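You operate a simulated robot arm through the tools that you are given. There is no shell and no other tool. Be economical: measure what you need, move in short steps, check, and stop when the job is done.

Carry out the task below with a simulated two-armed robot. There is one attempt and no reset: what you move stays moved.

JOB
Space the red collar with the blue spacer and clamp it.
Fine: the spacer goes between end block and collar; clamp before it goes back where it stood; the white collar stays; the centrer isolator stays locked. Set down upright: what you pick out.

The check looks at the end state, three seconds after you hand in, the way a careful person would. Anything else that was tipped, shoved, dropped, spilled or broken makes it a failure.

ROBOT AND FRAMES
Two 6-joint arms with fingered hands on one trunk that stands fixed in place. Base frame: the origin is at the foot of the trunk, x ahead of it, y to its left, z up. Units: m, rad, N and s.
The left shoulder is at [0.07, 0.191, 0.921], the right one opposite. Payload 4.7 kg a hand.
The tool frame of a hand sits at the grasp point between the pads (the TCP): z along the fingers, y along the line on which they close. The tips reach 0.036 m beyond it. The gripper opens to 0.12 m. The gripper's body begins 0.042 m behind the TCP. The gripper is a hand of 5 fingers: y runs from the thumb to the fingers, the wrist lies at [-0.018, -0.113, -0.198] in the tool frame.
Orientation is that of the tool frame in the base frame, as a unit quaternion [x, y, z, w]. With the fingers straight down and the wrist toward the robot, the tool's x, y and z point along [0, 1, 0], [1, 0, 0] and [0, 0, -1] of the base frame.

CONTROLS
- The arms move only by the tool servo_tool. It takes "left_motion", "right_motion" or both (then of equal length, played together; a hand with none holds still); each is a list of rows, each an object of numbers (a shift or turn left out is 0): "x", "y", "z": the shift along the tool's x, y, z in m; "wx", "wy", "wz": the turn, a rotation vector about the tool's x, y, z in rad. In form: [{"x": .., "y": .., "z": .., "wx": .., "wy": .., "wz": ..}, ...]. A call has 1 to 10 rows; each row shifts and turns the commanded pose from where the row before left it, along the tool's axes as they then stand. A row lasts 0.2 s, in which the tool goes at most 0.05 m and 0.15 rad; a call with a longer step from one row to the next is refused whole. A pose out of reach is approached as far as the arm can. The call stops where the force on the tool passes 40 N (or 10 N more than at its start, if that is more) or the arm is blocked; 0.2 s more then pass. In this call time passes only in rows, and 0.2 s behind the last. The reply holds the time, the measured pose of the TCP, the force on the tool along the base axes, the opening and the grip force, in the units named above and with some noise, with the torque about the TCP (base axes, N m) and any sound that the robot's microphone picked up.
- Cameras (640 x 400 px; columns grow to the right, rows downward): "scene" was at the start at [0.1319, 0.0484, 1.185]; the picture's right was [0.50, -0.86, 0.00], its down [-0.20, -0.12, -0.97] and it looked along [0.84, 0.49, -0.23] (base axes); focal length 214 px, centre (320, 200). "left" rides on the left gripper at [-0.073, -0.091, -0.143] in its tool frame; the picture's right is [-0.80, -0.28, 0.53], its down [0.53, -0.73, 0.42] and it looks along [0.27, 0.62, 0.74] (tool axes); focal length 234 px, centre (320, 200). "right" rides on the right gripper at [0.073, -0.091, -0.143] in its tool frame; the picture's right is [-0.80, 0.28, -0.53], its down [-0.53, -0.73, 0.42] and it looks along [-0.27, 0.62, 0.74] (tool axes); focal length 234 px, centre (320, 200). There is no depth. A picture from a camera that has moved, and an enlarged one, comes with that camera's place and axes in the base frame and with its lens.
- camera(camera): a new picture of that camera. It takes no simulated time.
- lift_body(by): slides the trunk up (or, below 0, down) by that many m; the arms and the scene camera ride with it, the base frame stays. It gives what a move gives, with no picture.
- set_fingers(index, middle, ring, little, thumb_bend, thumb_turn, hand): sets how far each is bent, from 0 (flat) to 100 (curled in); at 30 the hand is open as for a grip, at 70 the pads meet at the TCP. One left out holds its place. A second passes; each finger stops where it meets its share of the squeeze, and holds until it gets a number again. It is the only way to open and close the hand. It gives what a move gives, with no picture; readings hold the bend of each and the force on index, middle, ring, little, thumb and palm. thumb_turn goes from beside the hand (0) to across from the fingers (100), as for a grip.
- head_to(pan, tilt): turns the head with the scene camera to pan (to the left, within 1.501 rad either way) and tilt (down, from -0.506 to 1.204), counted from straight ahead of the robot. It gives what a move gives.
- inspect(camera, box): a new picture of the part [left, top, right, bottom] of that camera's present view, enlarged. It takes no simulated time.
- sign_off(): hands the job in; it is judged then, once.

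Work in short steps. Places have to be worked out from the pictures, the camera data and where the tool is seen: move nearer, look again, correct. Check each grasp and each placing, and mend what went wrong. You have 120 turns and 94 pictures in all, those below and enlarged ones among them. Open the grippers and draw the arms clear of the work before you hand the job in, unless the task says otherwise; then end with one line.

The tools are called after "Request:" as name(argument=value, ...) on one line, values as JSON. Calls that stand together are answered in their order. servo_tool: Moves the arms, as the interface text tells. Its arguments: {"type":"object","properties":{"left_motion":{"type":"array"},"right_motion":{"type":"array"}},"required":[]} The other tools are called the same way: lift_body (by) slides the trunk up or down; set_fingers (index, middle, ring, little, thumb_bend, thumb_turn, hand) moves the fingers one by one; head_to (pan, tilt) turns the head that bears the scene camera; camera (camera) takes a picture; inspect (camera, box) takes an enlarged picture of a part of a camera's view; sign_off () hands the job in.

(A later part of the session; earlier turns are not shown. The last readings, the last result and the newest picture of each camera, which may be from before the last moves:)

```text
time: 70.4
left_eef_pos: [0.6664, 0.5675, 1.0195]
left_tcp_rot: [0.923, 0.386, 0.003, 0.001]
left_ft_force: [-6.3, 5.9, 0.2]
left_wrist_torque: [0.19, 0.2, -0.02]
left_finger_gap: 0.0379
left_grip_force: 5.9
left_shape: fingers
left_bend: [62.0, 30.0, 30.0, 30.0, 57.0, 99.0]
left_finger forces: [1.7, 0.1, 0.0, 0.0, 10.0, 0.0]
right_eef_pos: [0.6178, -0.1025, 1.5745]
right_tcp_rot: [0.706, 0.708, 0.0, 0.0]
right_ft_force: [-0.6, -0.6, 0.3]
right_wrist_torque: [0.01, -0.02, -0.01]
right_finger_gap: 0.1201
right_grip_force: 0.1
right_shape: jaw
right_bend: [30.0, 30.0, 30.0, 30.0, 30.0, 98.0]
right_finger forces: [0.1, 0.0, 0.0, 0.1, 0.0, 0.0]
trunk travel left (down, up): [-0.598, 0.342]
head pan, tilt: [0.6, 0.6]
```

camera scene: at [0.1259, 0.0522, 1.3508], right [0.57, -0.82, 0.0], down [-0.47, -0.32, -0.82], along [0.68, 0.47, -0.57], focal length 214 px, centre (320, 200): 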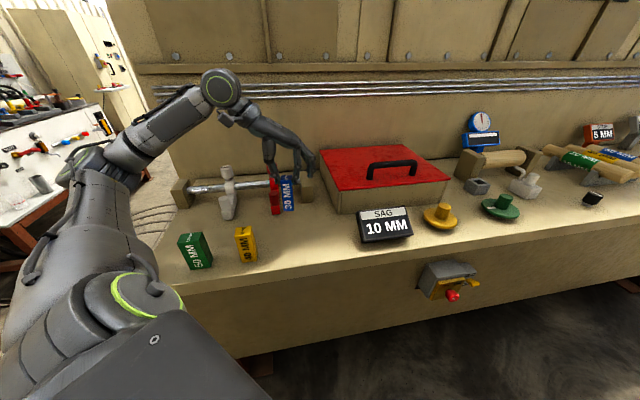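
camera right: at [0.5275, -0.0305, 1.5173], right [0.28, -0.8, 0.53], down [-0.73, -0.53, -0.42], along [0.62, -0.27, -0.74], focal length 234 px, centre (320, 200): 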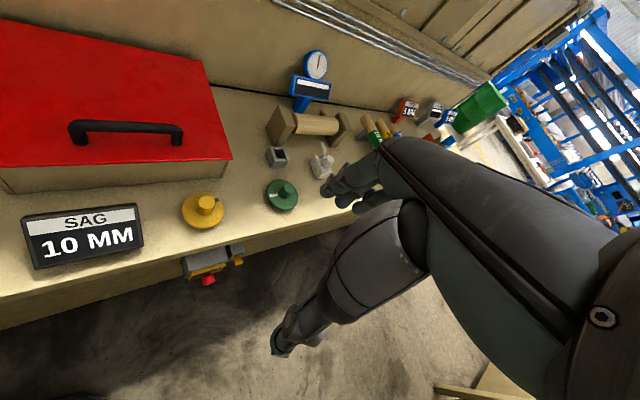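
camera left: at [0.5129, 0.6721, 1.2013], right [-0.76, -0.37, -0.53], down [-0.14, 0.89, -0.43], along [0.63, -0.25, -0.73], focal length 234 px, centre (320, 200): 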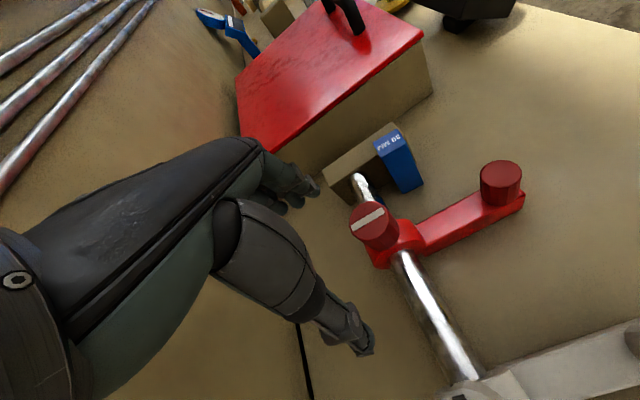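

Firm contact: collar–spacer–block are pressed (≈8.6 N). Now I release, rise, and yaw the hand to about +40° so that I can turn the knob clockwise by 90°.

Request:
set_fingers(hand="left", index=30, thumb_bend=30)

Request:
servo_tool(left_motion=[{"z": -0.035}, {"z": -0.035}])

Request:
servo_tool(left_motion=[{"wz": -0.1475}, {"wz": -0.1475}, {"wz": -0.1475}, {"wz": -0.1475}, {"wz": -0.1475}, {"wz": -0.1475}, {"wz": -0.1475}, {"wz": -0.1475}, {"wz": -0.1475}, {"wz": -0.1475}])

Request:
camera(camera="left")

Request:
inspect(camera="scene", box=[230, 130, 330, 210])

```text
time: 71.4
left_eef_pos: [0.6693, 0.566, 1.0187]
left_tcp_rot: [0.923, 0.385, 0.003, 0.001]
left_ft_force: [0.1, -0.1, 0.3]
left_wrist_torque: [0.02, 0.0, -0.01]
left_finger_gap: 0.122
left_grip_force: 0.0
left_shape: fingers
left_bend: [30.0, 30.0, 30.0, 30.0, 30.0, 96.0]
left_finger forces: [0.1, 0.0, 0.0, 0.0, 0.1, 0.1]
right_eef_pos: [0.617, -0.1033, 1.5738]
right_tcp_rot: [0.707, 0.707, -0.001, 0.0]
right_ft_force: [0.7, 0.0, 0.0]
right_wrist_torque: [0.0, -0.03, 0.0]
right_finger_gap: 0.1199
right_grip_force: 0.1
right_shape: jaw
right_bend: [30.0, 30.0, 30.0, 30.0, 30.0, 98.0]
right_finger forces: [0.0, 0.1, 0.0, 0.0, 0.0, 0.0]
trunk travel left (down, up): [-0.598, 0.342]
head pan, tilt: [0.6, 0.6]
```

```text
time: 72.0
left_eef_pos: [0.6687, 0.5656, 1.0903]
left_tcp_rot: [0.922, 0.386, 0.003, 0.002]
left_ft_force: [-0.3, -0.5, 0.6]
left_wrist_torque: [0.03, -0.02, -0.02]
left_finger_gap: 0.1222
left_grip_force: 0.1
left_shape: fingers
left_bend: [30.0, 30.0, 30.0, 30.0, 30.0, 96.0]
left_finger forces: [0.0, 0.0, 0.1, 0.1, 0.0, 0.1]
right_eef_pos: [0.6189, -0.105, 1.5743]
right_tcp_rot: [0.707, 0.707, -0.001, -0.001]
right_ft_force: [0.1, -0.5, -0.3]
right_wrist_torque: [0.02, 0.03, 0.0]
right_finger_gap: 0.1198
right_grip_force: 0.1
right_shape: jaw
right_bend: [30.0, 30.0, 30.0, 30.0, 30.0, 98.0]
right_finger forces: [0.1, 0.0, 0.0, 0.0, 0.0, 0.1]
trunk travel left (down, up): [-0.598, 0.342]
head pan, tilt: [0.6, 0.6]
```

```text
time: 74.2
left_eef_pos: [0.6721, 0.5774, 1.0831]
left_tcp_rot: [0.424, 0.906, 0.001, 0.005]
left_ft_force: [-0.3, 0.7, -0.4]
left_wrist_torque: [0.0, 0.02, -0.03]
left_finger_gap: 0.1225
left_grip_force: 0.1
left_shape: fingers
left_bend: [30.0, 30.0, 30.0, 30.0, 30.0, 96.0]
left_finger forces: [0.0, 0.1, 0.1, 0.1, 0.1, 0.0]
left hand out of reach, approached as far as the arm can: row 10
right_eef_pos: [0.6198, -0.1036, 1.5741]
right_tcp_rot: [0.707, 0.707, -0.001, -0.001]
right_ft_force: [-0.1, 0.4, -0.3]
right_wrist_torque: [-0.03, 0.0, -0.03]
right_finger_gap: 0.1198
right_grip_force: 0.1
right_shape: jaw
right_bend: [30.0, 30.0, 30.0, 30.0, 30.0, 98.0]
right_finger forces: [0.0, 0.0, 0.0, 0.1, 0.0, 0.1]
trunk travel left (down, up): [-0.598, 0.342]
head pan, tilt: [0.6, 0.6]
```

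```text
28 pictures are left
camera left: at [0.6481, 0.4639, 1.2258], right [0.31, -0.8, -0.52], down [-0.9, -0.06, -0.43], along [0.31, 0.6, -0.74], focal length 234 px, centre (320, 200)
```

left: 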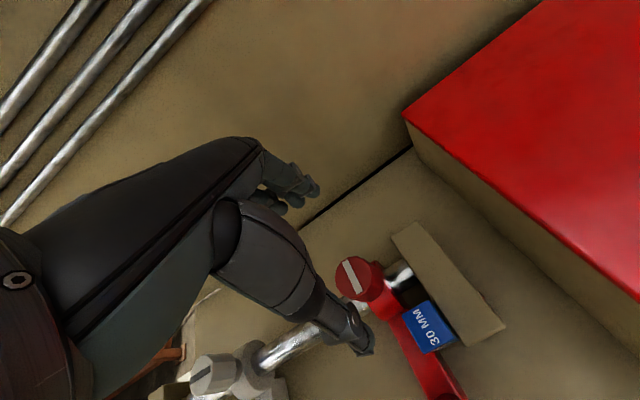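

```text
5.00 times, centred on (280, 170) of scene
camera zoom: at [0.1249, 0.0516, 1.3509], right [0.56, -0.83, 0.0], down [-0.47, -0.32, -0.82], along [0.68, 0.47, -0.57], focal length 1072 px, centre (520, 350)
```

zoom: 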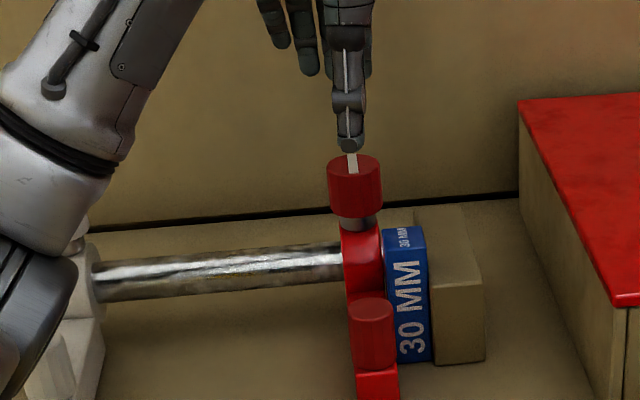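

Everything is pressed flush. Yaw +40° is just at the reach limit, so I use about +25°, centre over the knob at ≈(0.664, 0.569), descend and grip.

Request:
servo_tool(left_motion=[{"wz": 0.13}, {"wz": 0.12}, {"x": -0.004, "y": -0.011}, {"z": 0.033}, {"z": 0.032}])

Request:
set_fingers(hand="left", index=62, thumb_bend=62)

Request:
inspect(camera="scene", box=[250, 140, 330, 210])

```text
time: 75.4
left_eef_pos: [0.6643, 0.5697, 1.0184]
left_tcp_rot: [0.533, 0.846, 0.002, 0.004]
left_ft_force: [0.7, 0.2, -0.1]
left_wrist_torque: [0.03, -0.03, 0.0]
left_finger_gap: 0.1223
left_grip_force: 0.0
left_shape: fingers
left_bend: [30.0, 30.0, 30.0, 30.0, 30.0, 96.0]
left_finger forces: [0.0, 0.0, 0.1, 0.0, 0.1, 0.0]
right_eef_pos: [0.6193, -0.1058, 1.5744]
right_tcp_rot: [0.707, 0.707, -0.001, -0.001]
right_ft_force: [0.1, -0.2, -0.6]
right_wrist_torque: [0.03, 0.0, -0.06]
right_finger_gap: 0.12
right_grip_force: 0.0
right_shape: jaw
right_bend: [30.0, 30.0, 30.0, 30.0, 30.0, 98.0]
right_finger forces: [0.0, 0.0, 0.0, 0.1, 0.0, 0.0]
trunk travel left (down, up): [-0.598, 0.342]
head pan, tilt: [0.6, 0.6]
```

```text
time: 76.4
left_eef_pos: [0.6646, 0.5684, 1.0185]
left_tcp_rot: [0.534, 0.845, 0.002, 0.003]
left_ft_force: [-2.8, -1.5, -0.9]
left_wrist_torque: [-0.02, 0.04, 0.01]
left_finger_gap: 0.0361
left_grip_force: 3.1
left_shape: fingers
left_bend: [60.0, 30.0, 30.0, 30.0, 58.0, 99.0]
left_finger forces: [1.5, 0.0, 0.1, 0.1, 4.1, 0.0]
right_eef_pos: [0.6185, -0.1044, 1.5744]
right_tcp_rot: [0.708, 0.706, 0.0, 0.0]
right_ft_force: [0.5, 0.5, 0.3]
right_wrist_torque: [0.0, -0.02, -0.02]
right_finger_gap: 0.1199
right_grip_force: 0.1
right_shape: jaw
right_bend: [30.0, 30.0, 30.0, 30.0, 30.0, 98.0]
right_finger forces: [0.0, 0.1, 0.0, 0.0, 0.1, 0.0]
trunk travel left (down, up): [-0.598, 0.342]
head pan, tilt: [0.6, 0.6]
```

```text
5.71 times, centred on (290, 175) of scene
camera zoom: at [0.1237, 0.05, 1.3512], right [0.56, -0.83, 0.0], down [-0.47, -0.32, -0.83], along [0.68, 0.47, -0.56], focal length 1226 px, centre (491, 343)
```

zoom: 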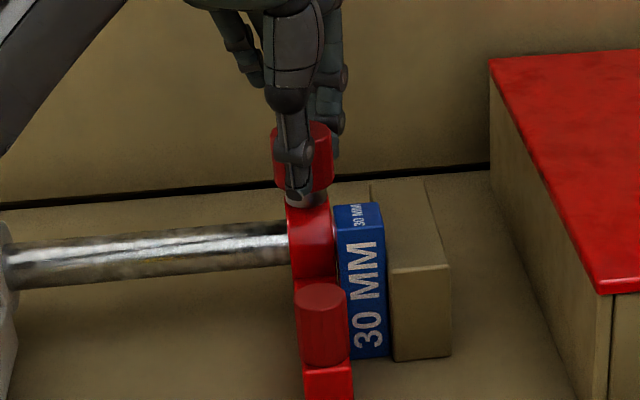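

The knob is gripped squarely. I tighten, bias slightly toward the spacer, and turn clockwise.

Request:
set_fingers(hand="left", index=78, thumb_bend=78)

Request:
servo_tool(left_motion=[{"x": -0.001, "y": 0.0003}, {"wz": 0.13}, {"wz": 0.13}, {"wz": 0.13}, {"wz": 0.13}, {"wz": 0.13}, {"wz": 0.13}])

Request:
inspect(camera="scene", box=[250, 140, 330, 210])

```text
time: 77.4
left_eef_pos: [0.6644, 0.5669, 1.0187]
left_tcp_rot: [0.533, 0.846, 0.001, 0.002]
left_ft_force: [-12.5, -3.1, -7.4]
left_wrist_torque: [-0.01, 0.23, 0.0]
left_finger_gap: 0.0335
left_grip_force: 16.8
left_shape: fingers
left_bend: [61.0, 30.0, 30.0, 30.0, 61.0, 99.0]
left_finger forces: [10.1, 0.1, 0.0, 0.0, 22.9, 0.1]
right_eef_pos: [0.6169, -0.1054, 1.5751]
right_tcp_rot: [0.707, 0.707, 0.001, -0.001]
right_ft_force: [0.9, 0.5, -0.1]
right_wrist_torque: [-0.02, 0.01, 0.01]
right_finger_gap: 0.12
right_grip_force: 0.1
right_shape: jaw
right_bend: [30.0, 30.0, 30.0, 30.0, 30.0, 98.0]
right_finger forces: [0.0, 0.0, 0.0, 0.1, 0.0, 0.0]
trunk travel left (down, up): [-0.598, 0.342]
head pan, tilt: [0.6, 0.6]
```

```text
time: 79.0
left_eef_pos: [0.6627, 0.5677, 1.0187]
left_tcp_rot: [0.816, 0.578, 0.003, 0.003]
left_ft_force: [-12.4, -7.7, -4.0]
left_wrist_torque: [-0.14, 0.31, 0.1]
left_finger_gap: 0.0305
left_grip_force: 16.8
left_shape: fingers
left_bend: [61.0, 30.0, 30.0, 30.0, 64.0, 96.0]
left_finger forces: [11.3, 0.1, 0.0, 0.1, 23.2, 0.0]
right_eef_pos: [0.6172, -0.1049, 1.5745]
right_tcp_rot: [0.707, 0.708, 0.0, 0.0]
right_ft_force: [-0.8, 0.7, 0.1]
right_wrist_torque: [-0.01, 0.04, 0.0]
right_finger_gap: 0.1199
right_grip_force: 0.1
right_shape: jaw
right_bend: [30.0, 30.0, 30.0, 30.0, 30.0, 98.0]
right_finger forces: [0.0, 0.0, 0.0, 0.0, 0.1, 0.0]
trunk travel left (down, up): [-0.598, 0.342]
head pan, tilt: [0.6, 0.6]
```

```text
5.71 times, centred on (290, 175) of scene
camera zoom: at [0.1228, 0.0504, 1.3511], right [0.56, -0.83, 0.0], down [-0.47, -0.32, -0.83], along [0.68, 0.47, -0.56], focal length 1226 px, centre (491, 343)
```

zoom: 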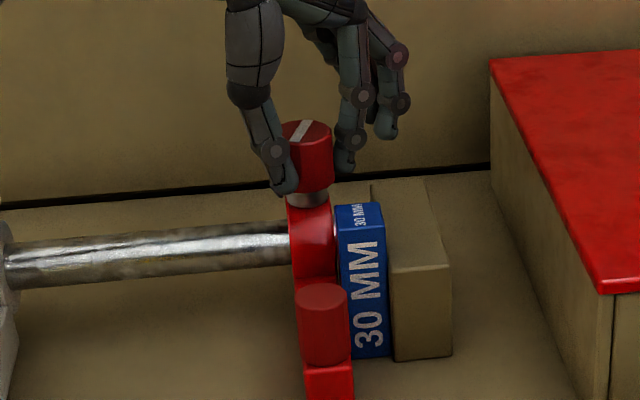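

The stripe is turning back toward the rod line and the collar stays against the spacer. I keep turning clockwise.

Request:
servo_tool(left_motion=[{"wz": 0.13}, {"wz": 0.13}, {"wz": 0.13}, {"wz": 0.13}, {"wz": 0.13}, {"wz": 0.13}])

Request:
inspect(camera="scene", box=[250, 140, 330, 210])

```text
time: 80.4
left_eef_pos: [0.6631, 0.5708, 1.0184]
left_tcp_rot: [0.974, 0.225, 0.003, 0.001]
left_ft_force: [-18.1, -4.2, -6.3]
left_wrist_torque: [-0.22, 0.42, 0.03]
left_finger_gap: 0.0305
left_grip_force: 18.0
left_shape: fingers
left_bend: [59.0, 30.0, 30.0, 30.0, 65.0, 95.0]
left_finger forces: [14.3, 0.0, 0.0, 0.0, 22.1, 0.0]
right_eef_pos: [0.6167, -0.1013, 1.5746]
right_tcp_rot: [0.707, 0.707, -0.001, 0.001]
right_ft_force: [-0.7, -0.4, 0.0]
right_wrist_torque: [0.0, 0.0, 0.02]
right_finger_gap: 0.1198
right_grip_force: 0.1
right_shape: jaw
right_bend: [30.0, 30.0, 30.0, 30.0, 30.0, 98.0]
right_finger forces: [0.1, 0.0, 0.0, 0.0, 0.0, 0.1]
trunk travel left (down, up): [-0.598, 0.342]
head pan, tilt: [0.6, 0.6]
```

```text
5.71 times, centred on (290, 175) of scene
camera zoom: at [0.1224, 0.0512, 1.3512], right [0.57, -0.82, 0.0], down [-0.46, -0.32, -0.83], along [0.68, 0.47, -0.56], focal length 1226 px, centre (491, 343)
```

zoom: 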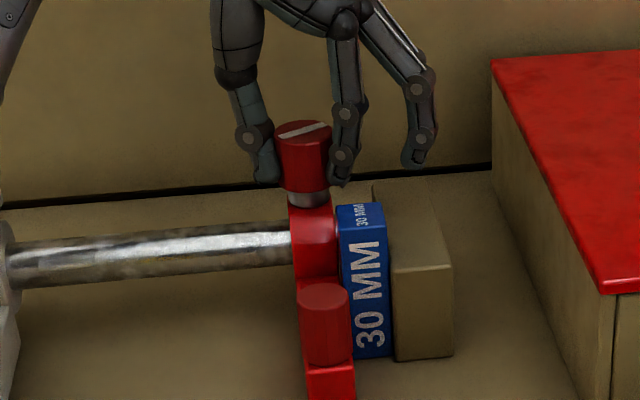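

About 20° still to go to the original clamped direction. I keep turning.

Request:
servo_tool(left_motion=[{"wz": 0.13}, {"wz": 0.13}, {"wz": 0.13}, {"wz": 0.13}])

Request:
inspect(camera="scene", box=[250, 140, 330, 210])

```text
time: 81.3
left_eef_pos: [0.6425, 0.5349, 0.984]
left_tcp_rot: [0.999, 0.032, 0.036, 0.007]
left_ft_force: [2.4, 2.3, 22.8]
left_wrist_torque: [-1.22, -0.54, 0.28]
left_finger_gap: 0.0
left_grip_force: 11.1
left_shape: fingers
left_bend: [68.0, 30.0, 30.0, 30.0, 74.0, 97.0]
left_finger forces: [0.1, 22.6, 0.0, 0.0, 0.9, 0.0]
left hand out of reach, approached as far as the arm can: row 2, 3, 4
right_eef_pos: [0.617, -0.1083, 1.5754]
right_tcp_rot: [0.707, 0.707, 0.0, -0.001]
right_ft_force: [0.0, -1.0, -0.8]
right_wrist_torque: [0.02, 0.01, -0.03]
right_finger_gap: 0.1198
right_grip_force: 0.1
right_shape: jaw
right_bend: [30.0, 30.0, 30.0, 30.0, 30.0, 98.0]
right_finger forces: [0.1, 0.0, 0.0, 0.0, 0.1, 0.0]
trunk travel left (down, up): [-0.598, 0.342]
head pan, tilt: [0.6, 0.6]
stopped in row 4 (left hand): the force on the tool passed its limit at 56 N (the readings are from after the stop); the commanded pose is now the measured one
```

```text
5.71 times, centred on (290, 175) of scene
camera zoom: at [0.123, 0.0481, 1.3514], right [0.56, -0.83, 0.0], down [-0.47, -0.32, -0.83], along [0.68, 0.47, -0.56], focal length 1226 px, centre (491, 343)
```

zoom: 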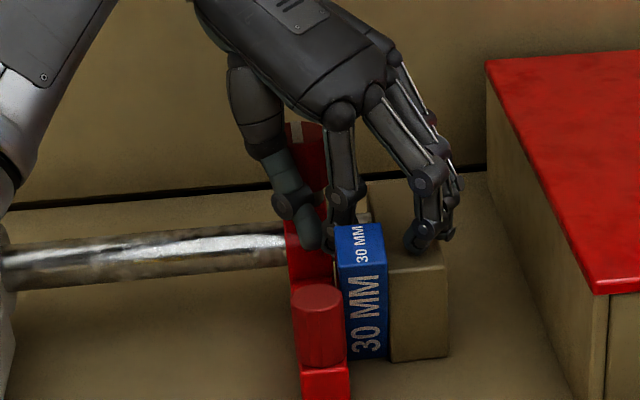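

The arm hit a reach limit and the fingers slipped off the knob, now resting on the block. I lift straight up carefully.

Request:
servo_tool(left_motion=[{"z": -0.015}, {"z": -0.02}, {"z": -0.03}, {"z": -0.03}])

Request:
inspect(camera="scene", box=[220, 130, 340, 220])

```text
time: 82.3
left_eef_pos: [0.6084, 0.5203, 1.047]
left_tcp_rot: [0.999, 0.036, 0.037, 0.008]
left_ft_force: [0.3, 0.2, -0.2]
left_wrist_torque: [0.0, -0.02, 0.01]
left_finger_gap: 0.0
left_grip_force: 0.2
left_shape: fingers
left_bend: [68.0, 30.0, 30.0, 30.0, 74.0, 97.0]
left_finger forces: [0.0, 0.0, 0.0, 0.0, 0.0, 0.0]
left hand out of reach, approached as far as the arm can: row 2, 3, 4
right_eef_pos: [0.6176, -0.1037, 1.5745]
right_tcp_rot: [0.707, 0.707, -0.001, 0.0]
right_ft_force: [-1.1, -1.3, -0.3]
right_wrist_torque: [-0.01, -0.03, -0.01]
right_finger_gap: 0.12
right_grip_force: 0.0
right_shape: jaw
right_bend: [30.0, 30.0, 30.0, 30.0, 30.0, 98.0]
right_finger forces: [0.0, 0.0, 0.0, 0.0, 0.0, 0.1]
trunk travel left (down, up): [-0.598, 0.342]
head pan, tilt: [0.6, 0.6]
```

```text
4.44 times, centred on (280, 175) of scene
camera zoom: at [0.1239, 0.0509, 1.351], right [0.56, -0.83, 0.0], down [-0.47, -0.32, -0.83], along [0.68, 0.47, -0.56], focal length 953 px, centre (498, 311)
```

zoom: 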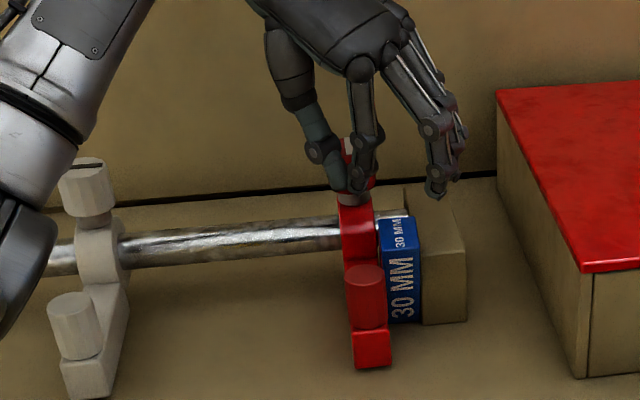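

I turn back toward −45° where the arm has freedom, raise, and look at the state.

Request:
servo_tool(left_motion=[{"wz": -0.14}, {"wz": -0.14}, {"wz": -0.14, "z": -0.01}, {"wz": -0.14, "z": -0.02}, {"wz": -0.14, "z": -0.02}])

Request:
set_fingers(hand="left", index=30, thumb_bend=30)

Request:
inspect(camera="scene", box=[250, 140, 330, 210])

Request:
camera(camera="left")

```text
time: 83.5
left_eef_pos: [0.6057, 0.5212, 1.0971]
left_tcp_rot: [0.927, 0.374, 0.028, 0.017]
left_ft_force: [-0.9, 0.0, -1.5]
left_wrist_torque: [-0.01, -0.02, -0.02]
left_finger_gap: 0.0001
left_grip_force: 0.0
left_shape: fingers
left_bend: [68.0, 30.0, 30.0, 30.0, 74.0, 97.0]
left_finger forces: [0.0, 0.0, 0.0, 0.0, 0.0, 0.0]
right_eef_pos: [0.6177, -0.1037, 1.575]
right_tcp_rot: [0.707, 0.707, -0.001, 0.0]
right_ft_force: [0.2, 0.2, 0.8]
right_wrist_torque: [0.02, -0.06, -0.01]
right_finger_gap: 0.12
right_grip_force: 0.0
right_shape: jaw
right_bend: [30.0, 30.0, 30.0, 30.0, 30.0, 98.0]
right_finger forces: [0.0, 0.1, 0.0, 0.1, 0.0, 0.1]
trunk travel left (down, up): [-0.598, 0.342]
head pan, tilt: [0.6, 0.6]
```

```text
time: 84.5
left_eef_pos: [0.606, 0.5214, 1.0964]
left_tcp_rot: [0.927, 0.374, 0.028, 0.017]
left_ft_force: [0.3, 0.0, -0.2]
left_wrist_torque: [-0.02, 0.0, 0.02]
left_finger_gap: 0.122
left_grip_force: 0.0
left_shape: fingers
left_bend: [30.0, 30.0, 30.0, 30.0, 30.0, 96.0]
left_finger forces: [0.0, 0.0, 0.0, 0.0, 0.0, 0.0]
right_eef_pos: [0.6183, -0.1023, 1.5736]
right_tcp_rot: [0.708, 0.707, -0.001, 0.0]
right_ft_force: [0.2, 0.9, 0.5]
right_wrist_torque: [0.01, -0.06, 0.01]
right_finger_gap: 0.12
right_grip_force: 0.1
right_shape: jaw
right_bend: [30.0, 30.0, 30.0, 30.0, 30.0, 98.0]
right_finger forces: [0.0, 0.0, 0.0, 0.1, 0.0, 0.0]
trunk travel left (down, up): [-0.598, 0.342]
head pan, tilt: [0.6, 0.6]
```

```text
5.71 times, centred on (290, 175) of scene
camera zoom: at [0.1242, 0.0513, 1.351], right [0.56, -0.83, 0.0], down [-0.47, -0.32, -0.82], along [0.68, 0.47, -0.57], focal length 1226 px, centre (491, 343)
```

zoom: 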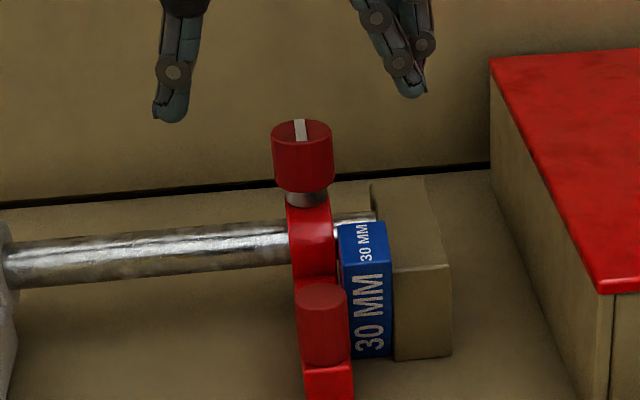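

```text
20 pictures are left
camera left: at [0.4822, 0.5379, 1.232], right [-0.74, -0.36, -0.57], down [-0.1, 0.89, -0.44], along [0.67, -0.27, -0.69], focal length 234 px, centre (320, 200)
```

left: 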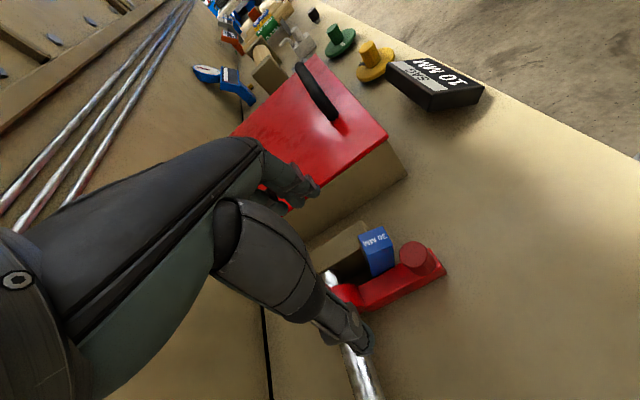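

The slip turned the knob back to released, and the spacer now leans toward me (~20°), pinched between collar and block. I must not loosen anything yet: first I level the hand, preset the fingers, and grip the spacer's top at ≈(0.620, 0.4875).

Request:
set_fingers(hand="left", index=48, middle=42, ring=42, little=42, thumb_bend=48)

Request:
servo_tool(left_motion=[{"wx": 0.053, "wy": -0.039, "wz": -0.019}, {"x": -0.0143, "y": 0.0337}, {"z": 0.03}, {"z": 0.03}])

Request:
camera(camera="left")

Request:
inspect(camera="scene", box=[250, 140, 330, 210])

```text
time: 85.5
left_eef_pos: [0.6062, 0.5223, 1.0962]
left_tcp_rot: [0.927, 0.373, 0.027, 0.017]
left_ft_force: [0.0, 0.1, 0.1]
left_wrist_torque: [0.01, 0.0, -0.02]
left_finger_gap: 0.0698
left_grip_force: 0.0
left_shape: fingers
left_bend: [48.0, 42.0, 42.0, 42.0, 48.0, 98.0]
left_finger forces: [0.0, 0.1, 0.0, 0.1, 0.0, 0.0]
right_eef_pos: [0.6182, -0.1039, 1.5735]
right_tcp_rot: [0.707, 0.707, -0.001, 0.0]
right_ft_force: [0.7, -0.2, -0.1]
right_wrist_torque: [0.01, 0.02, 0.02]
right_finger_gap: 0.1197
right_grip_force: 0.0
right_shape: jaw
right_bend: [30.0, 30.0, 30.0, 30.0, 30.0, 98.0]
right_finger forces: [0.0, 0.0, 0.0, 0.0, 0.0, 0.1]
trunk travel left (down, up): [-0.598, 0.342]
head pan, tilt: [0.6, 0.6]
```

```text
time: 86.5
left_eef_pos: [0.6199, 0.4868, 1.0349]
left_tcp_rot: [0.924, 0.382, -0.001, -0.001]
left_ft_force: [-0.6, -0.1, 1.2]
left_wrist_torque: [0.01, 0.02, -0.01]
left_finger_gap: 0.0696
left_grip_force: 0.1
left_shape: fingers
left_bend: [48.0, 42.0, 42.0, 42.0, 48.0, 98.0]
left_finger forces: [0.1, 0.1, 0.0, 0.1, 0.0, 0.0]
right_eef_pos: [0.6192, -0.102, 1.5752]
right_tcp_rot: [0.707, 0.707, -0.001, 0.0]
right_ft_force: [0.1, 0.5, 0.3]
right_wrist_torque: [-0.01, 0.0, 0.0]
right_finger_gap: 0.1197
right_grip_force: 0.0
right_shape: jaw
right_bend: [30.0, 30.0, 30.0, 30.0, 30.0, 98.0]
right_finger forces: [0.1, 0.1, 0.0, 0.1, 0.1, 0.1]
trunk travel left (down, up): [-0.598, 0.342]
head pan, tilt: [0.6, 0.6]
```

```text
19 pictures are left
camera left: at [0.5055, 0.5006, 1.1789], right [-0.77, -0.37, -0.52], down [-0.14, 0.89, -0.42], along [0.63, -0.25, -0.74], focal length 234 px, centre (320, 200)
```

left: 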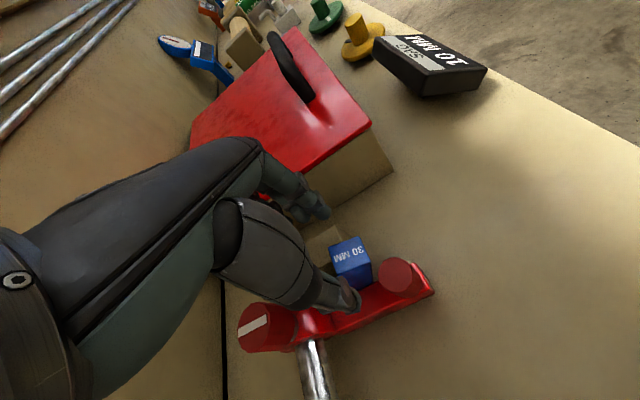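

```text
5.71 times, centred on (290, 175) of scene
camera zoom: at [0.1248, 0.052, 1.351], right [0.56, -0.83, 0.0], down [-0.47, -0.32, -0.82], along [0.68, 0.47, -0.57], focal length 1226 px, centre (491, 343)
```

zoom: 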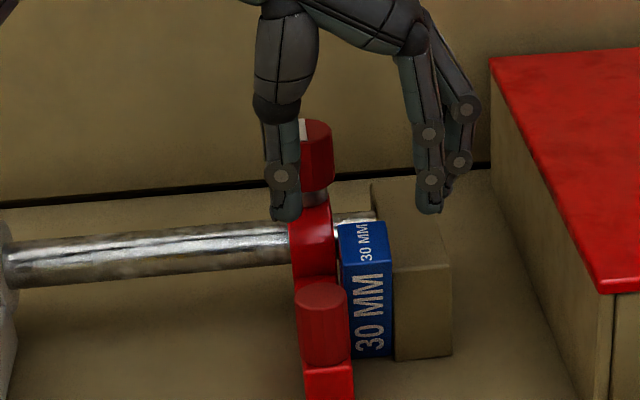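

The top is centred between thumb and index. I descend to z≈1.002 and close gently.

Request:
servo_tool(left_motion=[{"z": 0.02}, {"z": 0.013}])

Request:
set_fingers(hand="left", index=70, thumb_bend=70)

Request:
inspect(camera="scene", box=[250, 140, 330, 210])

```text
time: 87.1
left_eef_pos: [0.6211, 0.4863, 1.0019]
left_tcp_rot: [0.924, 0.382, -0.001, 0.0]
left_ft_force: [0.3, 0.0, -0.6]
left_wrist_torque: [0.02, 0.0, -0.01]
left_finger_gap: 0.0696
left_grip_force: 0.0
left_shape: fingers
left_bend: [48.0, 42.0, 42.0, 42.0, 48.0, 98.0]
left_finger forces: [0.0, 0.0, 0.0, 0.0, 0.1, 0.1]
right_eef_pos: [0.6186, -0.1034, 1.5736]
right_tcp_rot: [0.706, 0.708, 0.0, -0.001]
right_ft_force: [0.7, -0.3, 0.0]
right_wrist_torque: [0.0, 0.02, -0.02]
right_finger_gap: 0.1197
right_grip_force: 0.0
right_shape: jaw
right_bend: [30.0, 30.0, 30.0, 30.0, 30.0, 98.0]
right_finger forces: [0.1, 0.0, 0.0, 0.1, 0.0, 0.0]
trunk travel left (down, up): [-0.598, 0.342]
head pan, tilt: [0.6, 0.6]
```

```text
time: 88.1
left_eef_pos: [0.6197, 0.4865, 1.0027]
left_tcp_rot: [0.924, 0.383, 0.0, -0.001]
left_ft_force: [0.0, -0.1, -1.0]
left_wrist_torque: [-0.03, -0.01, 0.05]
left_finger_gap: 0.0285
left_grip_force: 6.5
left_shape: fingers
left_bend: [61.0, 42.0, 42.0, 42.0, 64.0, 100.0]
left_finger forces: [8.2, 0.1, 0.0, 0.1, 7.1, 0.0]
right_eef_pos: [0.6194, -0.1023, 1.5735]
right_tcp_rot: [0.707, 0.708, 0.0, -0.001]
right_ft_force: [-0.5, -0.6, 0.2]
right_wrist_torque: [0.0, -0.01, -0.01]
right_finger_gap: 0.1201
right_grip_force: 0.1
right_shape: jaw
right_bend: [30.0, 30.0, 30.0, 30.0, 30.0, 98.0]
right_finger forces: [0.0, 0.0, 0.0, 0.0, 0.1, 0.0]
trunk travel left (down, up): [-0.598, 0.342]
head pan, tilt: [0.6, 0.6]
```

```text
5.71 times, centred on (290, 175) of scene
camera zoom: at [0.1246, 0.0512, 1.351], right [0.56, -0.83, 0.0], down [-0.47, -0.32, -0.82], along [0.68, 0.47, -0.57], focal length 1226 px, centre (491, 343)
```

zoom: 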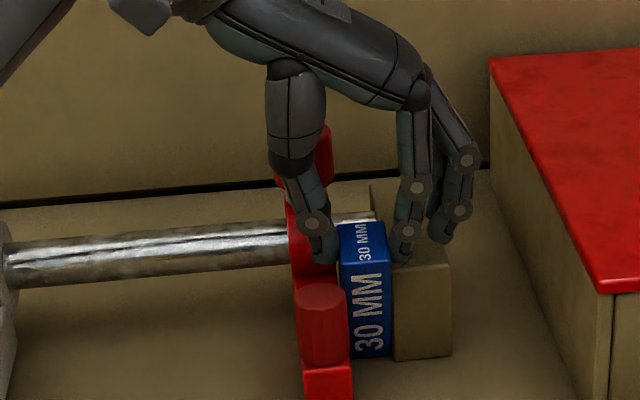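

The top is held. I rotate the spacer upright about its front bottom edge by turning the tool with it in small steps.

Request:
servo_tool(left_motion=[{"x": 0.0059, "z": -0.0006, "wy": -0.05}, {"x": 0.0059, "z": -0.0006, "wy": -0.05}, {"x": 0.0059, "z": -0.0006, "wy": -0.05}, {"x": 0.0059, "z": -0.0006, "wy": -0.05}])

Request:
inspect(camera="scene", box=[250, 140, 330, 210])

```text
time: 89.1
left_eef_pos: [0.6372, 0.5049, 1.0033]
left_tcp_rot: [0.919, 0.38, -0.094, 0.038]
left_ft_force: [1.1, -0.5, 0.8]
left_wrist_torque: [0.03, -0.04, 0.03]
left_finger_gap: 0.0281
left_grip_force: 7.1
left_shape: fingers
left_bend: [61.0, 42.0, 42.0, 42.0, 64.0, 100.0]
left_finger forces: [7.8, 0.0, 0.0, 0.0, 7.1, 0.1]
right_eef_pos: [0.6191, -0.1024, 1.5732]
right_tcp_rot: [0.707, 0.707, -0.001, -0.001]
right_ft_force: [0.5, 0.0, -1.0]
right_wrist_torque: [-0.01, 0.03, -0.05]
right_finger_gap: 0.1198
right_grip_force: 0.0
right_shape: jaw
right_bend: [30.0, 30.0, 30.0, 30.0, 30.0, 98.0]
right_finger forces: [0.0, 0.0, 0.0, 0.0, 0.1, 0.0]
trunk travel left (down, up): [-0.598, 0.342]
head pan, tilt: [0.6, 0.6]
```

```text
5.71 times, centred on (290, 175) of scene
camera zoom: at [0.1251, 0.0516, 1.3509], right [0.56, -0.83, 0.0], down [-0.47, -0.32, -0.82], along [0.68, 0.47, -0.57], focal length 1226 px, centre (491, 343)
```

zoom: 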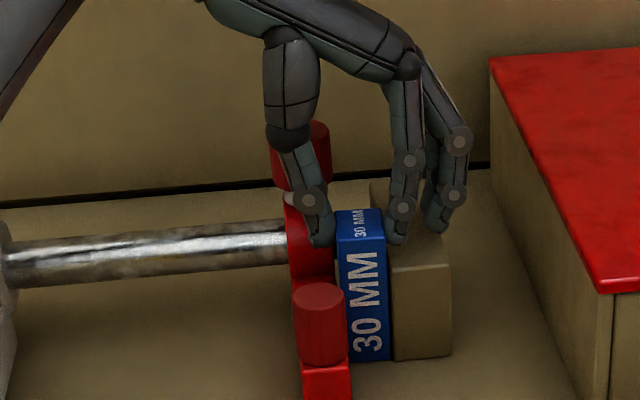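

It looks upright again (same proportions as before). I release it gently and rise.

Request:
set_fingers(hand="left", index=58, thumb_bend=58)

Request:
set_fingers(hand="left", index=50, thumb_bend=50)

Request:
servo_tool(left_motion=[{"z": -0.03}, {"z": -0.03}, {"z": -0.03}, {"wy": 0.1}, {"wy": 0.1}])

Request:
inspect(camera="scene", box=[250, 140, 330, 210])

```text
time: 90.1
left_eef_pos: [0.636, 0.5037, 1.0028]
left_tcp_rot: [0.919, 0.38, -0.094, 0.038]
left_ft_force: [0.5, -0.1, -0.6]
left_wrist_torque: [-0.06, 0.0, 0.0]
left_finger_gap: 0.0414
left_grip_force: 0.1
left_shape: fingers
left_bend: [57.0, 42.0, 42.0, 42.0, 57.0, 99.0]
left_finger forces: [0.0, 0.0, 0.1, 0.0, 0.1, 0.0]
right_eef_pos: [0.6194, -0.1023, 1.5749]
right_tcp_rot: [0.707, 0.707, 0.0, -0.001]
right_ft_force: [0.3, -1.0, 0.0]
right_wrist_torque: [0.02, 0.0, -0.01]
right_finger_gap: 0.1202
right_grip_force: 0.0
right_shape: jaw
right_bend: [30.0, 30.0, 30.0, 30.0, 30.0, 98.0]
right_finger forces: [0.0, 0.0, 0.1, 0.0, 0.1, 0.0]
trunk travel left (down, up): [-0.598, 0.342]
head pan, tilt: [0.6, 0.6]
```

```text
time: 91.1
left_eef_pos: [0.6355, 0.5027, 1.004]
left_tcp_rot: [0.919, 0.38, -0.093, 0.038]
left_ft_force: [-0.4, 0.2, 0.3]
left_wrist_torque: [-0.01, 0.03, 0.02]
left_finger_gap: 0.0623
left_grip_force: 0.1
left_shape: fingers
left_bend: [50.0, 42.0, 42.0, 42.0, 50.0, 98.0]
left_finger forces: [0.0, 0.0, 0.0, 0.1, 0.1, 0.1]
right_eef_pos: [0.6184, -0.1039, 1.5732]
right_tcp_rot: [0.708, 0.707, -0.001, -0.001]
right_ft_force: [-0.6, 0.3, 0.1]
right_wrist_torque: [-0.01, 0.03, -0.01]
right_finger_gap: 0.1201
right_grip_force: 0.1
right_shape: jaw
right_bend: [30.0, 30.0, 30.0, 30.0, 30.0, 98.0]
right_finger forces: [0.1, 0.1, 0.0, 0.0, 0.0, 0.1]
trunk travel left (down, up): [-0.598, 0.342]
head pan, tilt: [0.6, 0.6]
```

```text
time: 92.3
left_eef_pos: [0.6481, 0.5159, 1.092]
left_tcp_rot: [0.924, 0.382, 0.0, -0.002]
left_ft_force: [-0.2, -0.1, 0.9]
left_wrist_torque: [0.01, 0.0, 0.0]
left_finger_gap: 0.0626
left_grip_force: 0.0
left_shape: fingers
left_bend: [50.0, 42.0, 42.0, 42.0, 50.0, 98.0]
left_finger forces: [0.0, 0.0, 0.0, 0.0, 0.1, 0.0]
right_eef_pos: [0.6176, -0.1035, 1.5751]
right_tcp_rot: [0.707, 0.707, 0.0, -0.001]
right_ft_force: [0.5, 0.9, 0.6]
right_wrist_torque: [-0.03, -0.01, -0.01]
right_finger_gap: 0.1198
right_grip_force: 0.1
right_shape: jaw
right_bend: [30.0, 30.0, 30.0, 30.0, 30.0, 98.0]
right_finger forces: [0.1, 0.0, 0.1, 0.1, 0.1, 0.0]
trunk travel left (down, up): [-0.598, 0.342]
head pan, tilt: [0.6, 0.6]
```

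```text
5.71 times, centred on (290, 175) of scene
camera zoom: at [0.1239, 0.0513, 1.3511], right [0.56, -0.83, 0.0], down [-0.47, -0.32, -0.83], along [0.68, 0.47, -0.56], focal length 1226 px, centre (491, 343)
```

zoom: 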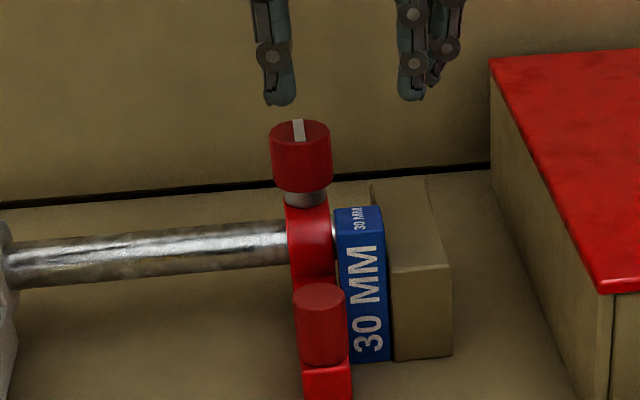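

The spacer is upright and free-standing between collar and block. I return to the knob at −45°, press the collar against the spacer again, and later turn in two limited strokes.

Request:
set_fingers(hand="left", index=38, middle=30, ring=30, little=30, thumb_bend=38)

Request:
servo_tool(left_motion=[{"x": 0.0244, "y": -0.0145}, {"x": 0.0244, "y": -0.0145}, {"z": 0.037}, {"z": 0.037}])

Request:
set_fingers(hand="left", index=64, thumb_bend=64)

Request:
servo_tool(left_motion=[{"y": 0.003}])

Request:
servo_tool(left_motion=[{"y": 0.003}])

```text
time: 93.3
left_eef_pos: [0.6484, 0.5165, 1.0917]
left_tcp_rot: [0.924, 0.382, -0.001, 0.0]
left_ft_force: [0.3, -0.2, -0.5]
left_wrist_torque: [-0.01, 0.01, -0.01]
left_finger_gap: 0.0985
left_grip_force: 0.0
left_shape: fingers
left_bend: [38.0, 30.0, 30.0, 30.0, 38.0, 97.0]
left_finger forces: [0.0, 0.0, 0.0, 0.0, 0.0, 0.1]
right_eef_pos: [0.6186, -0.1035, 1.575]
right_tcp_rot: [0.707, 0.707, -0.001, -0.001]
right_ft_force: [-0.2, -0.5, -0.3]
right_wrist_torque: [-0.01, 0.02, 0.01]
right_finger_gap: 0.1199
right_grip_force: 0.0
right_shape: jaw
right_bend: [30.0, 30.0, 30.0, 30.0, 30.0, 98.0]
right_finger forces: [0.0, 0.0, 0.0, 0.0, 0.0, 0.0]
trunk travel left (down, up): [-0.598, 0.342]
head pan, tilt: [0.6, 0.6]
```

```text
time: 94.3
left_eef_pos: [0.6619, 0.5719, 1.0176]
left_tcp_rot: [0.924, 0.382, 0.0, 0.0]
left_ft_force: [0.0, 0.3, 0.5]
left_wrist_torque: [-0.01, 0.01, -0.01]
left_finger_gap: 0.0986
left_grip_force: 0.1
left_shape: fingers
left_bend: [38.0, 30.0, 30.0, 30.0, 38.0, 97.0]
left_finger forces: [0.1, 0.0, 0.0, 0.0, 0.0, 0.0]
right_eef_pos: [0.619, -0.1027, 1.574]
right_tcp_rot: [0.707, 0.707, -0.001, 0.0]
right_ft_force: [0.8, -0.4, 0.0]
right_wrist_torque: [-0.02, 0.0, 0.02]
right_finger_gap: 0.12
right_grip_force: 0.0
right_shape: jaw
right_bend: [30.0, 30.0, 30.0, 30.0, 30.0, 98.0]
right_finger forces: [0.1, 0.0, 0.1, 0.1, 0.0, 0.0]
trunk travel left (down, up): [-0.598, 0.342]
head pan, tilt: [0.6, 0.6]
```

```text
time: 95.3
left_eef_pos: [0.6626, 0.5707, 1.0179]
left_tcp_rot: [0.924, 0.382, -0.001, -0.001]
left_ft_force: [-0.9, 0.5, 1.4]
left_wrist_torque: [-0.03, 0.01, 0.05]
left_finger_gap: 0.0375
left_grip_force: 5.4
left_shape: fingers
left_bend: [59.0, 30.0, 30.0, 30.0, 59.0, 99.0]
left_finger forces: [5.0, 0.0, 0.1, 0.0, 5.3, 0.0]
right_eef_pos: [0.6179, -0.1035, 1.5738]
right_tcp_rot: [0.707, 0.707, -0.001, 0.0]
right_ft_force: [-0.5, -0.8, -0.5]
right_wrist_torque: [0.03, 0.01, 0.0]
right_finger_gap: 0.1199
right_grip_force: 0.0
right_shape: jaw
right_bend: [30.0, 30.0, 30.0, 30.0, 30.0, 98.0]
right_finger forces: [0.1, 0.0, 0.0, 0.0, 0.0, 0.1]
trunk travel left (down, up): [-0.598, 0.342]
head pan, tilt: [0.6, 0.6]
```

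```text
time: 95.7
left_eef_pos: [0.6644, 0.5696, 1.0176]
left_tcp_rot: [0.924, 0.383, 0.0, 0.0]
left_ft_force: [-4.4, -0.1, 0.0]
left_wrist_torque: [0.03, 0.12, -0.02]
left_finger_gap: 0.0375
left_grip_force: 5.5
left_shape: fingers
left_bend: [59.0, 30.0, 30.0, 30.0, 59.0, 99.0]
left_finger forces: [4.2, 0.0, 0.1, 0.0, 6.7, 0.1]
right_eef_pos: [0.6185, -0.1038, 1.5757]
right_tcp_rot: [0.707, 0.707, -0.001, 0.0]
right_ft_force: [-0.3, 0.3, 0.1]
right_wrist_torque: [-0.02, 0.01, 0.0]
right_finger_gap: 0.1198
right_grip_force: 0.1
right_shape: jaw
right_bend: [30.0, 30.0, 30.0, 30.0, 30.0, 98.0]
right_finger forces: [0.1, 0.0, 0.0, 0.1, 0.0, 0.0]
trunk travel left (down, up): [-0.598, 0.342]
head pan, tilt: [0.6, 0.6]
```

```text
time: 96.1
left_eef_pos: [0.6651, 0.568, 1.0175]
left_tcp_rot: [0.924, 0.383, 0.0, 0.0]
left_ft_force: [-6.0, 2.4, 0.9]
left_wrist_torque: [0.1, 0.17, 0.0]
left_finger_gap: 0.0378
left_grip_force: 5.7
left_shape: fingers
left_bend: [60.0, 30.0, 30.0, 30.0, 58.0, 99.0]
left_finger forces: [2.7, 0.0, 0.0, 0.1, 8.6, 0.0]
right_eef_pos: [0.6183, -0.1025, 1.5745]
right_tcp_rot: [0.707, 0.707, -0.002, 0.0]
right_ft_force: [0.0, 0.6, 0.3]
right_wrist_torque: [-0.01, 0.02, -0.01]
right_finger_gap: 0.1199
right_grip_force: 0.1
right_shape: jaw
right_bend: [30.0, 30.0, 30.0, 30.0, 30.0, 98.0]
right_finger forces: [0.1, 0.0, 0.1, 0.0, 0.1, 0.0]
trunk travel left (down, up): [-0.598, 0.342]
head pan, tilt: [0.6, 0.6]
```

Contact is building; one more small push, then release, rise and yaw to +25° (short of the limit).

Request:
servo_tool(left_motion=[{"y": 0.003}])

Request:
set_fingers(hand="left", index=30, thumb_bend=30)

Request:
servo_tool(left_motion=[{"z": -0.035}, {"z": -0.035}, {"wz": -0.149}, {"wz": -0.149}, {"wz": -0.149}, {"wz": -0.149}, {"wz": -0.149}, {"wz": -0.149}, {"wz": -0.149}, {"wz": -0.149}])

```text
time: 96.5
left_eef_pos: [0.6675, 0.5669, 1.0181]
left_tcp_rot: [0.924, 0.383, 0.0, -0.002]
left_ft_force: [-7.8, 5.1, 1.0]
left_wrist_torque: [0.17, 0.25, -0.03]
left_finger_gap: 0.0383
left_grip_force: 6.8
left_shape: fingers
left_bend: [62.0, 30.0, 30.0, 30.0, 57.0, 99.0]
left_finger forces: [1.6, 0.0, 0.0, 0.1, 10.9, 0.1]
right_eef_pos: [0.6187, -0.1012, 1.5749]
right_tcp_rot: [0.707, 0.707, -0.001, 0.001]
right_ft_force: [0.2, 0.4, -0.6]
right_wrist_torque: [0.01, 0.01, -0.03]
right_finger_gap: 0.1199
right_grip_force: 0.1
right_shape: jaw
right_bend: [30.0, 30.0, 30.0, 30.0, 30.0, 98.0]
right_finger forces: [0.0, 0.0, 0.0, 0.0, 0.0, 0.0]
trunk travel left (down, up): [-0.598, 0.342]
head pan, tilt: [0.6, 0.6]
```

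```text
time: 97.5
left_eef_pos: [0.67, 0.5653, 1.0178]
left_tcp_rot: [0.924, 0.382, 0.0, -0.001]
left_ft_force: [-0.3, 0.5, 0.7]
left_wrist_torque: [-0.01, -0.02, 0.02]
left_finger_gap: 0.122
left_grip_force: 0.1
left_shape: fingers
left_bend: [30.0, 30.0, 30.0, 30.0, 30.0, 96.0]
left_finger forces: [0.0, 0.0, 0.1, 0.0, 0.0, 0.1]
right_eef_pos: [0.619, -0.1036, 1.5741]
right_tcp_rot: [0.707, 0.707, -0.001, -0.001]
right_ft_force: [0.0, -0.4, -0.2]
right_wrist_torque: [0.01, 0.0, 0.02]
right_finger_gap: 0.12
right_grip_force: 0.1
right_shape: jaw
right_bend: [30.0, 30.0, 30.0, 30.0, 30.0, 98.0]
right_finger forces: [0.0, 0.0, 0.1, 0.1, 0.1, 0.0]
trunk travel left (down, up): [-0.598, 0.342]
head pan, tilt: [0.6, 0.6]
```

```text
time: 99.7
left_eef_pos: [0.6697, 0.5655, 1.0878]
left_tcp_rot: [0.549, 0.836, 0.001, 0.0]
left_ft_force: [0.6, 0.2, 0.1]
left_wrist_torque: [-0.03, -0.02, -0.02]
left_finger_gap: 0.1222
left_grip_force: 0.0
left_shape: fingers
left_bend: [30.0, 30.0, 30.0, 30.0, 30.0, 96.0]
left_finger forces: [0.0, 0.0, 0.1, 0.0, 0.1, 0.0]
right_eef_pos: [0.6195, -0.103, 1.574]
right_tcp_rot: [0.707, 0.707, -0.001, -0.001]
right_ft_force: [-0.9, -0.5, 0.8]
right_wrist_torque: [0.01, 0.02, -0.02]
right_finger_gap: 0.1198
right_grip_force: 0.0
right_shape: jaw
right_bend: [30.0, 30.0, 30.0, 30.0, 30.0, 98.0]
right_finger forces: [0.0, 0.0, 0.0, 0.0, 0.0, 0.0]
trunk travel left (down, up): [-0.598, 0.342]
head pan, tilt: [0.6, 0.6]
```

Yaw is +23°. I recentre (3 mm nearer than last time, as the thumb pushed harder), descend, and grip firmly.

Request:
servo_tool(left_motion=[{"x": 0.0055, "y": -0.0072}, {"z": 0.035}, {"z": 0.034}])

Request:
set_fingers(hand="left", index=64, thumb_bend=64)

Request:
set_fingers(hand="left", index=80, thumb_bend=78)

```text
time: 100.5
left_eef_pos: [0.6612, 0.5685, 1.0188]
left_tcp_rot: [0.55, 0.835, 0.0, 0.0]
left_ft_force: [-0.7, 0.2, -0.9]
left_wrist_torque: [-0.02, 0.03, 0.0]
left_finger_gap: 0.1224
left_grip_force: 0.2
left_shape: fingers
left_bend: [30.0, 30.0, 30.0, 30.0, 30.0, 96.0]
left_finger forces: [0.0, 0.0, 0.0, 0.1, 0.1, 0.0]
right_eef_pos: [0.6186, -0.1025, 1.5747]
right_tcp_rot: [0.707, 0.707, 0.0, 0.0]
right_ft_force: [-0.1, 0.7, -0.4]
right_wrist_torque: [-0.02, 0.0, 0.02]
right_finger_gap: 0.1201
right_grip_force: 0.2
right_shape: jaw
right_bend: [30.0, 30.0, 30.0, 30.0, 30.0, 98.0]
right_finger forces: [0.0, 0.0, 0.1, 0.0, 0.0, 0.0]
trunk travel left (down, up): [-0.598, 0.342]
head pan, tilt: [0.6, 0.6]
```

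```text
time: 101.5
left_eef_pos: [0.6599, 0.5674, 1.0196]
left_tcp_rot: [0.551, 0.835, 0.0, -0.001]
left_ft_force: [0.9, -1.1, 0.5]
left_wrist_torque: [-0.07, -0.07, 0.03]
left_finger_gap: 0.0358
left_grip_force: 5.1
left_shape: fingers
left_bend: [59.0, 30.0, 30.0, 30.0, 60.0, 99.0]
left_finger forces: [5.3, 0.1, 0.0, 0.1, 4.3, 0.0]
right_eef_pos: [0.6189, -0.103, 1.5742]
right_tcp_rot: [0.706, 0.708, -0.001, -0.001]
right_ft_force: [1.4, 0.2, 1.0]
right_wrist_torque: [0.03, 0.0, 0.01]
right_finger_gap: 0.1197
right_grip_force: 0.0
right_shape: jaw
right_bend: [30.0, 30.0, 30.0, 30.0, 30.0, 98.0]
right_finger forces: [0.0, 0.1, 0.0, 0.0, 0.0, 0.0]
trunk travel left (down, up): [-0.598, 0.342]
head pan, tilt: [0.6, 0.6]
```

```text
time: 102.5
left_eef_pos: [0.6582, 0.569, 1.0184]
left_tcp_rot: [0.551, 0.835, -0.001, -0.001]
left_ft_force: [-8.7, -4.1, -5.1]
left_wrist_torque: [-0.07, 0.14, 0.02]
left_finger_gap: 0.0338
left_grip_force: 15.4
left_shape: fingers
left_bend: [58.0, 30.0, 30.0, 30.0, 64.0, 99.0]
left_finger forces: [10.9, 0.1, 0.0, 0.0, 20.8, 0.0]
right_eef_pos: [0.6161, -0.1036, 1.5743]
right_tcp_rot: [0.707, 0.707, -0.001, 0.0]
right_ft_force: [-0.6, -0.8, 1.3]
right_wrist_torque: [0.0, -0.07, -0.01]
right_finger_gap: 0.1199
right_grip_force: 0.1
right_shape: jaw
right_bend: [30.0, 30.0, 30.0, 30.0, 30.0, 98.0]
right_finger forces: [0.0, 0.0, 0.0, 0.0, 0.0, 0.0]
trunk travel left (down, up): [-0.598, 0.342]
head pan, tilt: [0.6, 0.6]
```

The grip is firm. I turn clockwise by 1.3 rad (ending near −51°, well inside reach).

Request:
servo_tool(left_motion=[{"wz": 0.13}, {"wz": 0.13}, {"wz": 0.13}, {"wz": 0.13}, {"wz": 0.13}])

Request:
servo_tool(left_motion=[{"wz": 0.13}, {"wz": 0.13}, {"wz": 0.13}, {"wz": 0.13}, {"wz": 0.13}])

Request:
inspect(camera="scene", box=[250, 140, 330, 210])

```text
time: 103.7
left_eef_pos: [0.6588, 0.5693, 1.0186]
left_tcp_rot: [0.788, 0.615, 0.0, 0.0]
left_ft_force: [-8.7, 3.4, -3.7]
left_wrist_torque: [0.1, 0.17, 0.05]
left_finger_gap: 0.0336
left_grip_force: 15.5
left_shape: fingers
left_bend: [58.0, 30.0, 30.0, 30.0, 64.0, 99.0]
left_finger forces: [10.4, 0.1, 0.0, 0.0, 20.7, 0.0]
right_eef_pos: [0.6178, -0.1013, 1.5737]
right_tcp_rot: [0.707, 0.707, -0.001, 0.0]
right_ft_force: [0.6, 0.6, -0.3]
right_wrist_torque: [-0.03, 0.0, 0.0]
right_finger_gap: 0.1199
right_grip_force: 0.1
right_shape: jaw
right_bend: [30.0, 30.0, 30.0, 30.0, 30.0, 98.0]
right_finger forces: [0.0, 0.0, 0.0, 0.0, 0.1, 0.1]
trunk travel left (down, up): [-0.598, 0.342]
head pan, tilt: [0.6, 0.6]
```

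```text
time: 104.9
left_eef_pos: [0.6596, 0.5689, 1.0192]
left_tcp_rot: [0.944, 0.331, 0.0, 0.0]
left_ft_force: [-5.7, 12.1, -0.2]
left_wrist_torque: [0.34, 0.15, 0.1]
left_finger_gap: 0.0337
left_grip_force: 16.9
left_shape: fingers
left_bend: [59.0, 30.0, 30.0, 30.0, 64.0, 99.0]
left_finger forces: [9.5, 0.1, 0.0, 0.0, 22.7, 0.0]
right_eef_pos: [0.6177, -0.1008, 1.5752]
right_tcp_rot: [0.708, 0.706, -0.001, 0.001]
right_ft_force: [-0.1, -0.6, 1.4]
right_wrist_torque: [0.0, 0.01, 0.0]
right_finger_gap: 0.1199
right_grip_force: 0.1
right_shape: jaw
right_bend: [30.0, 30.0, 30.0, 30.0, 30.0, 98.0]
right_finger forces: [0.0, 0.1, 0.0, 0.1, 0.0, 0.0]
trunk travel left (down, up): [-0.598, 0.342]
head pan, tilt: [0.6, 0.6]
```

```text
5.71 times, centred on (290, 175) of scene
camera zoom: at [0.1238, 0.0531, 1.351], right [0.57, -0.82, 0.0], down [-0.47, -0.32, -0.82], along [0.68, 0.47, -0.57], focal length 1226 px, centre (491, 343)
```

zoom: 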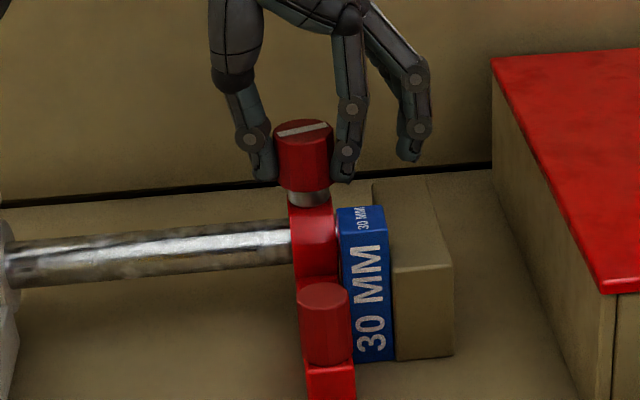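

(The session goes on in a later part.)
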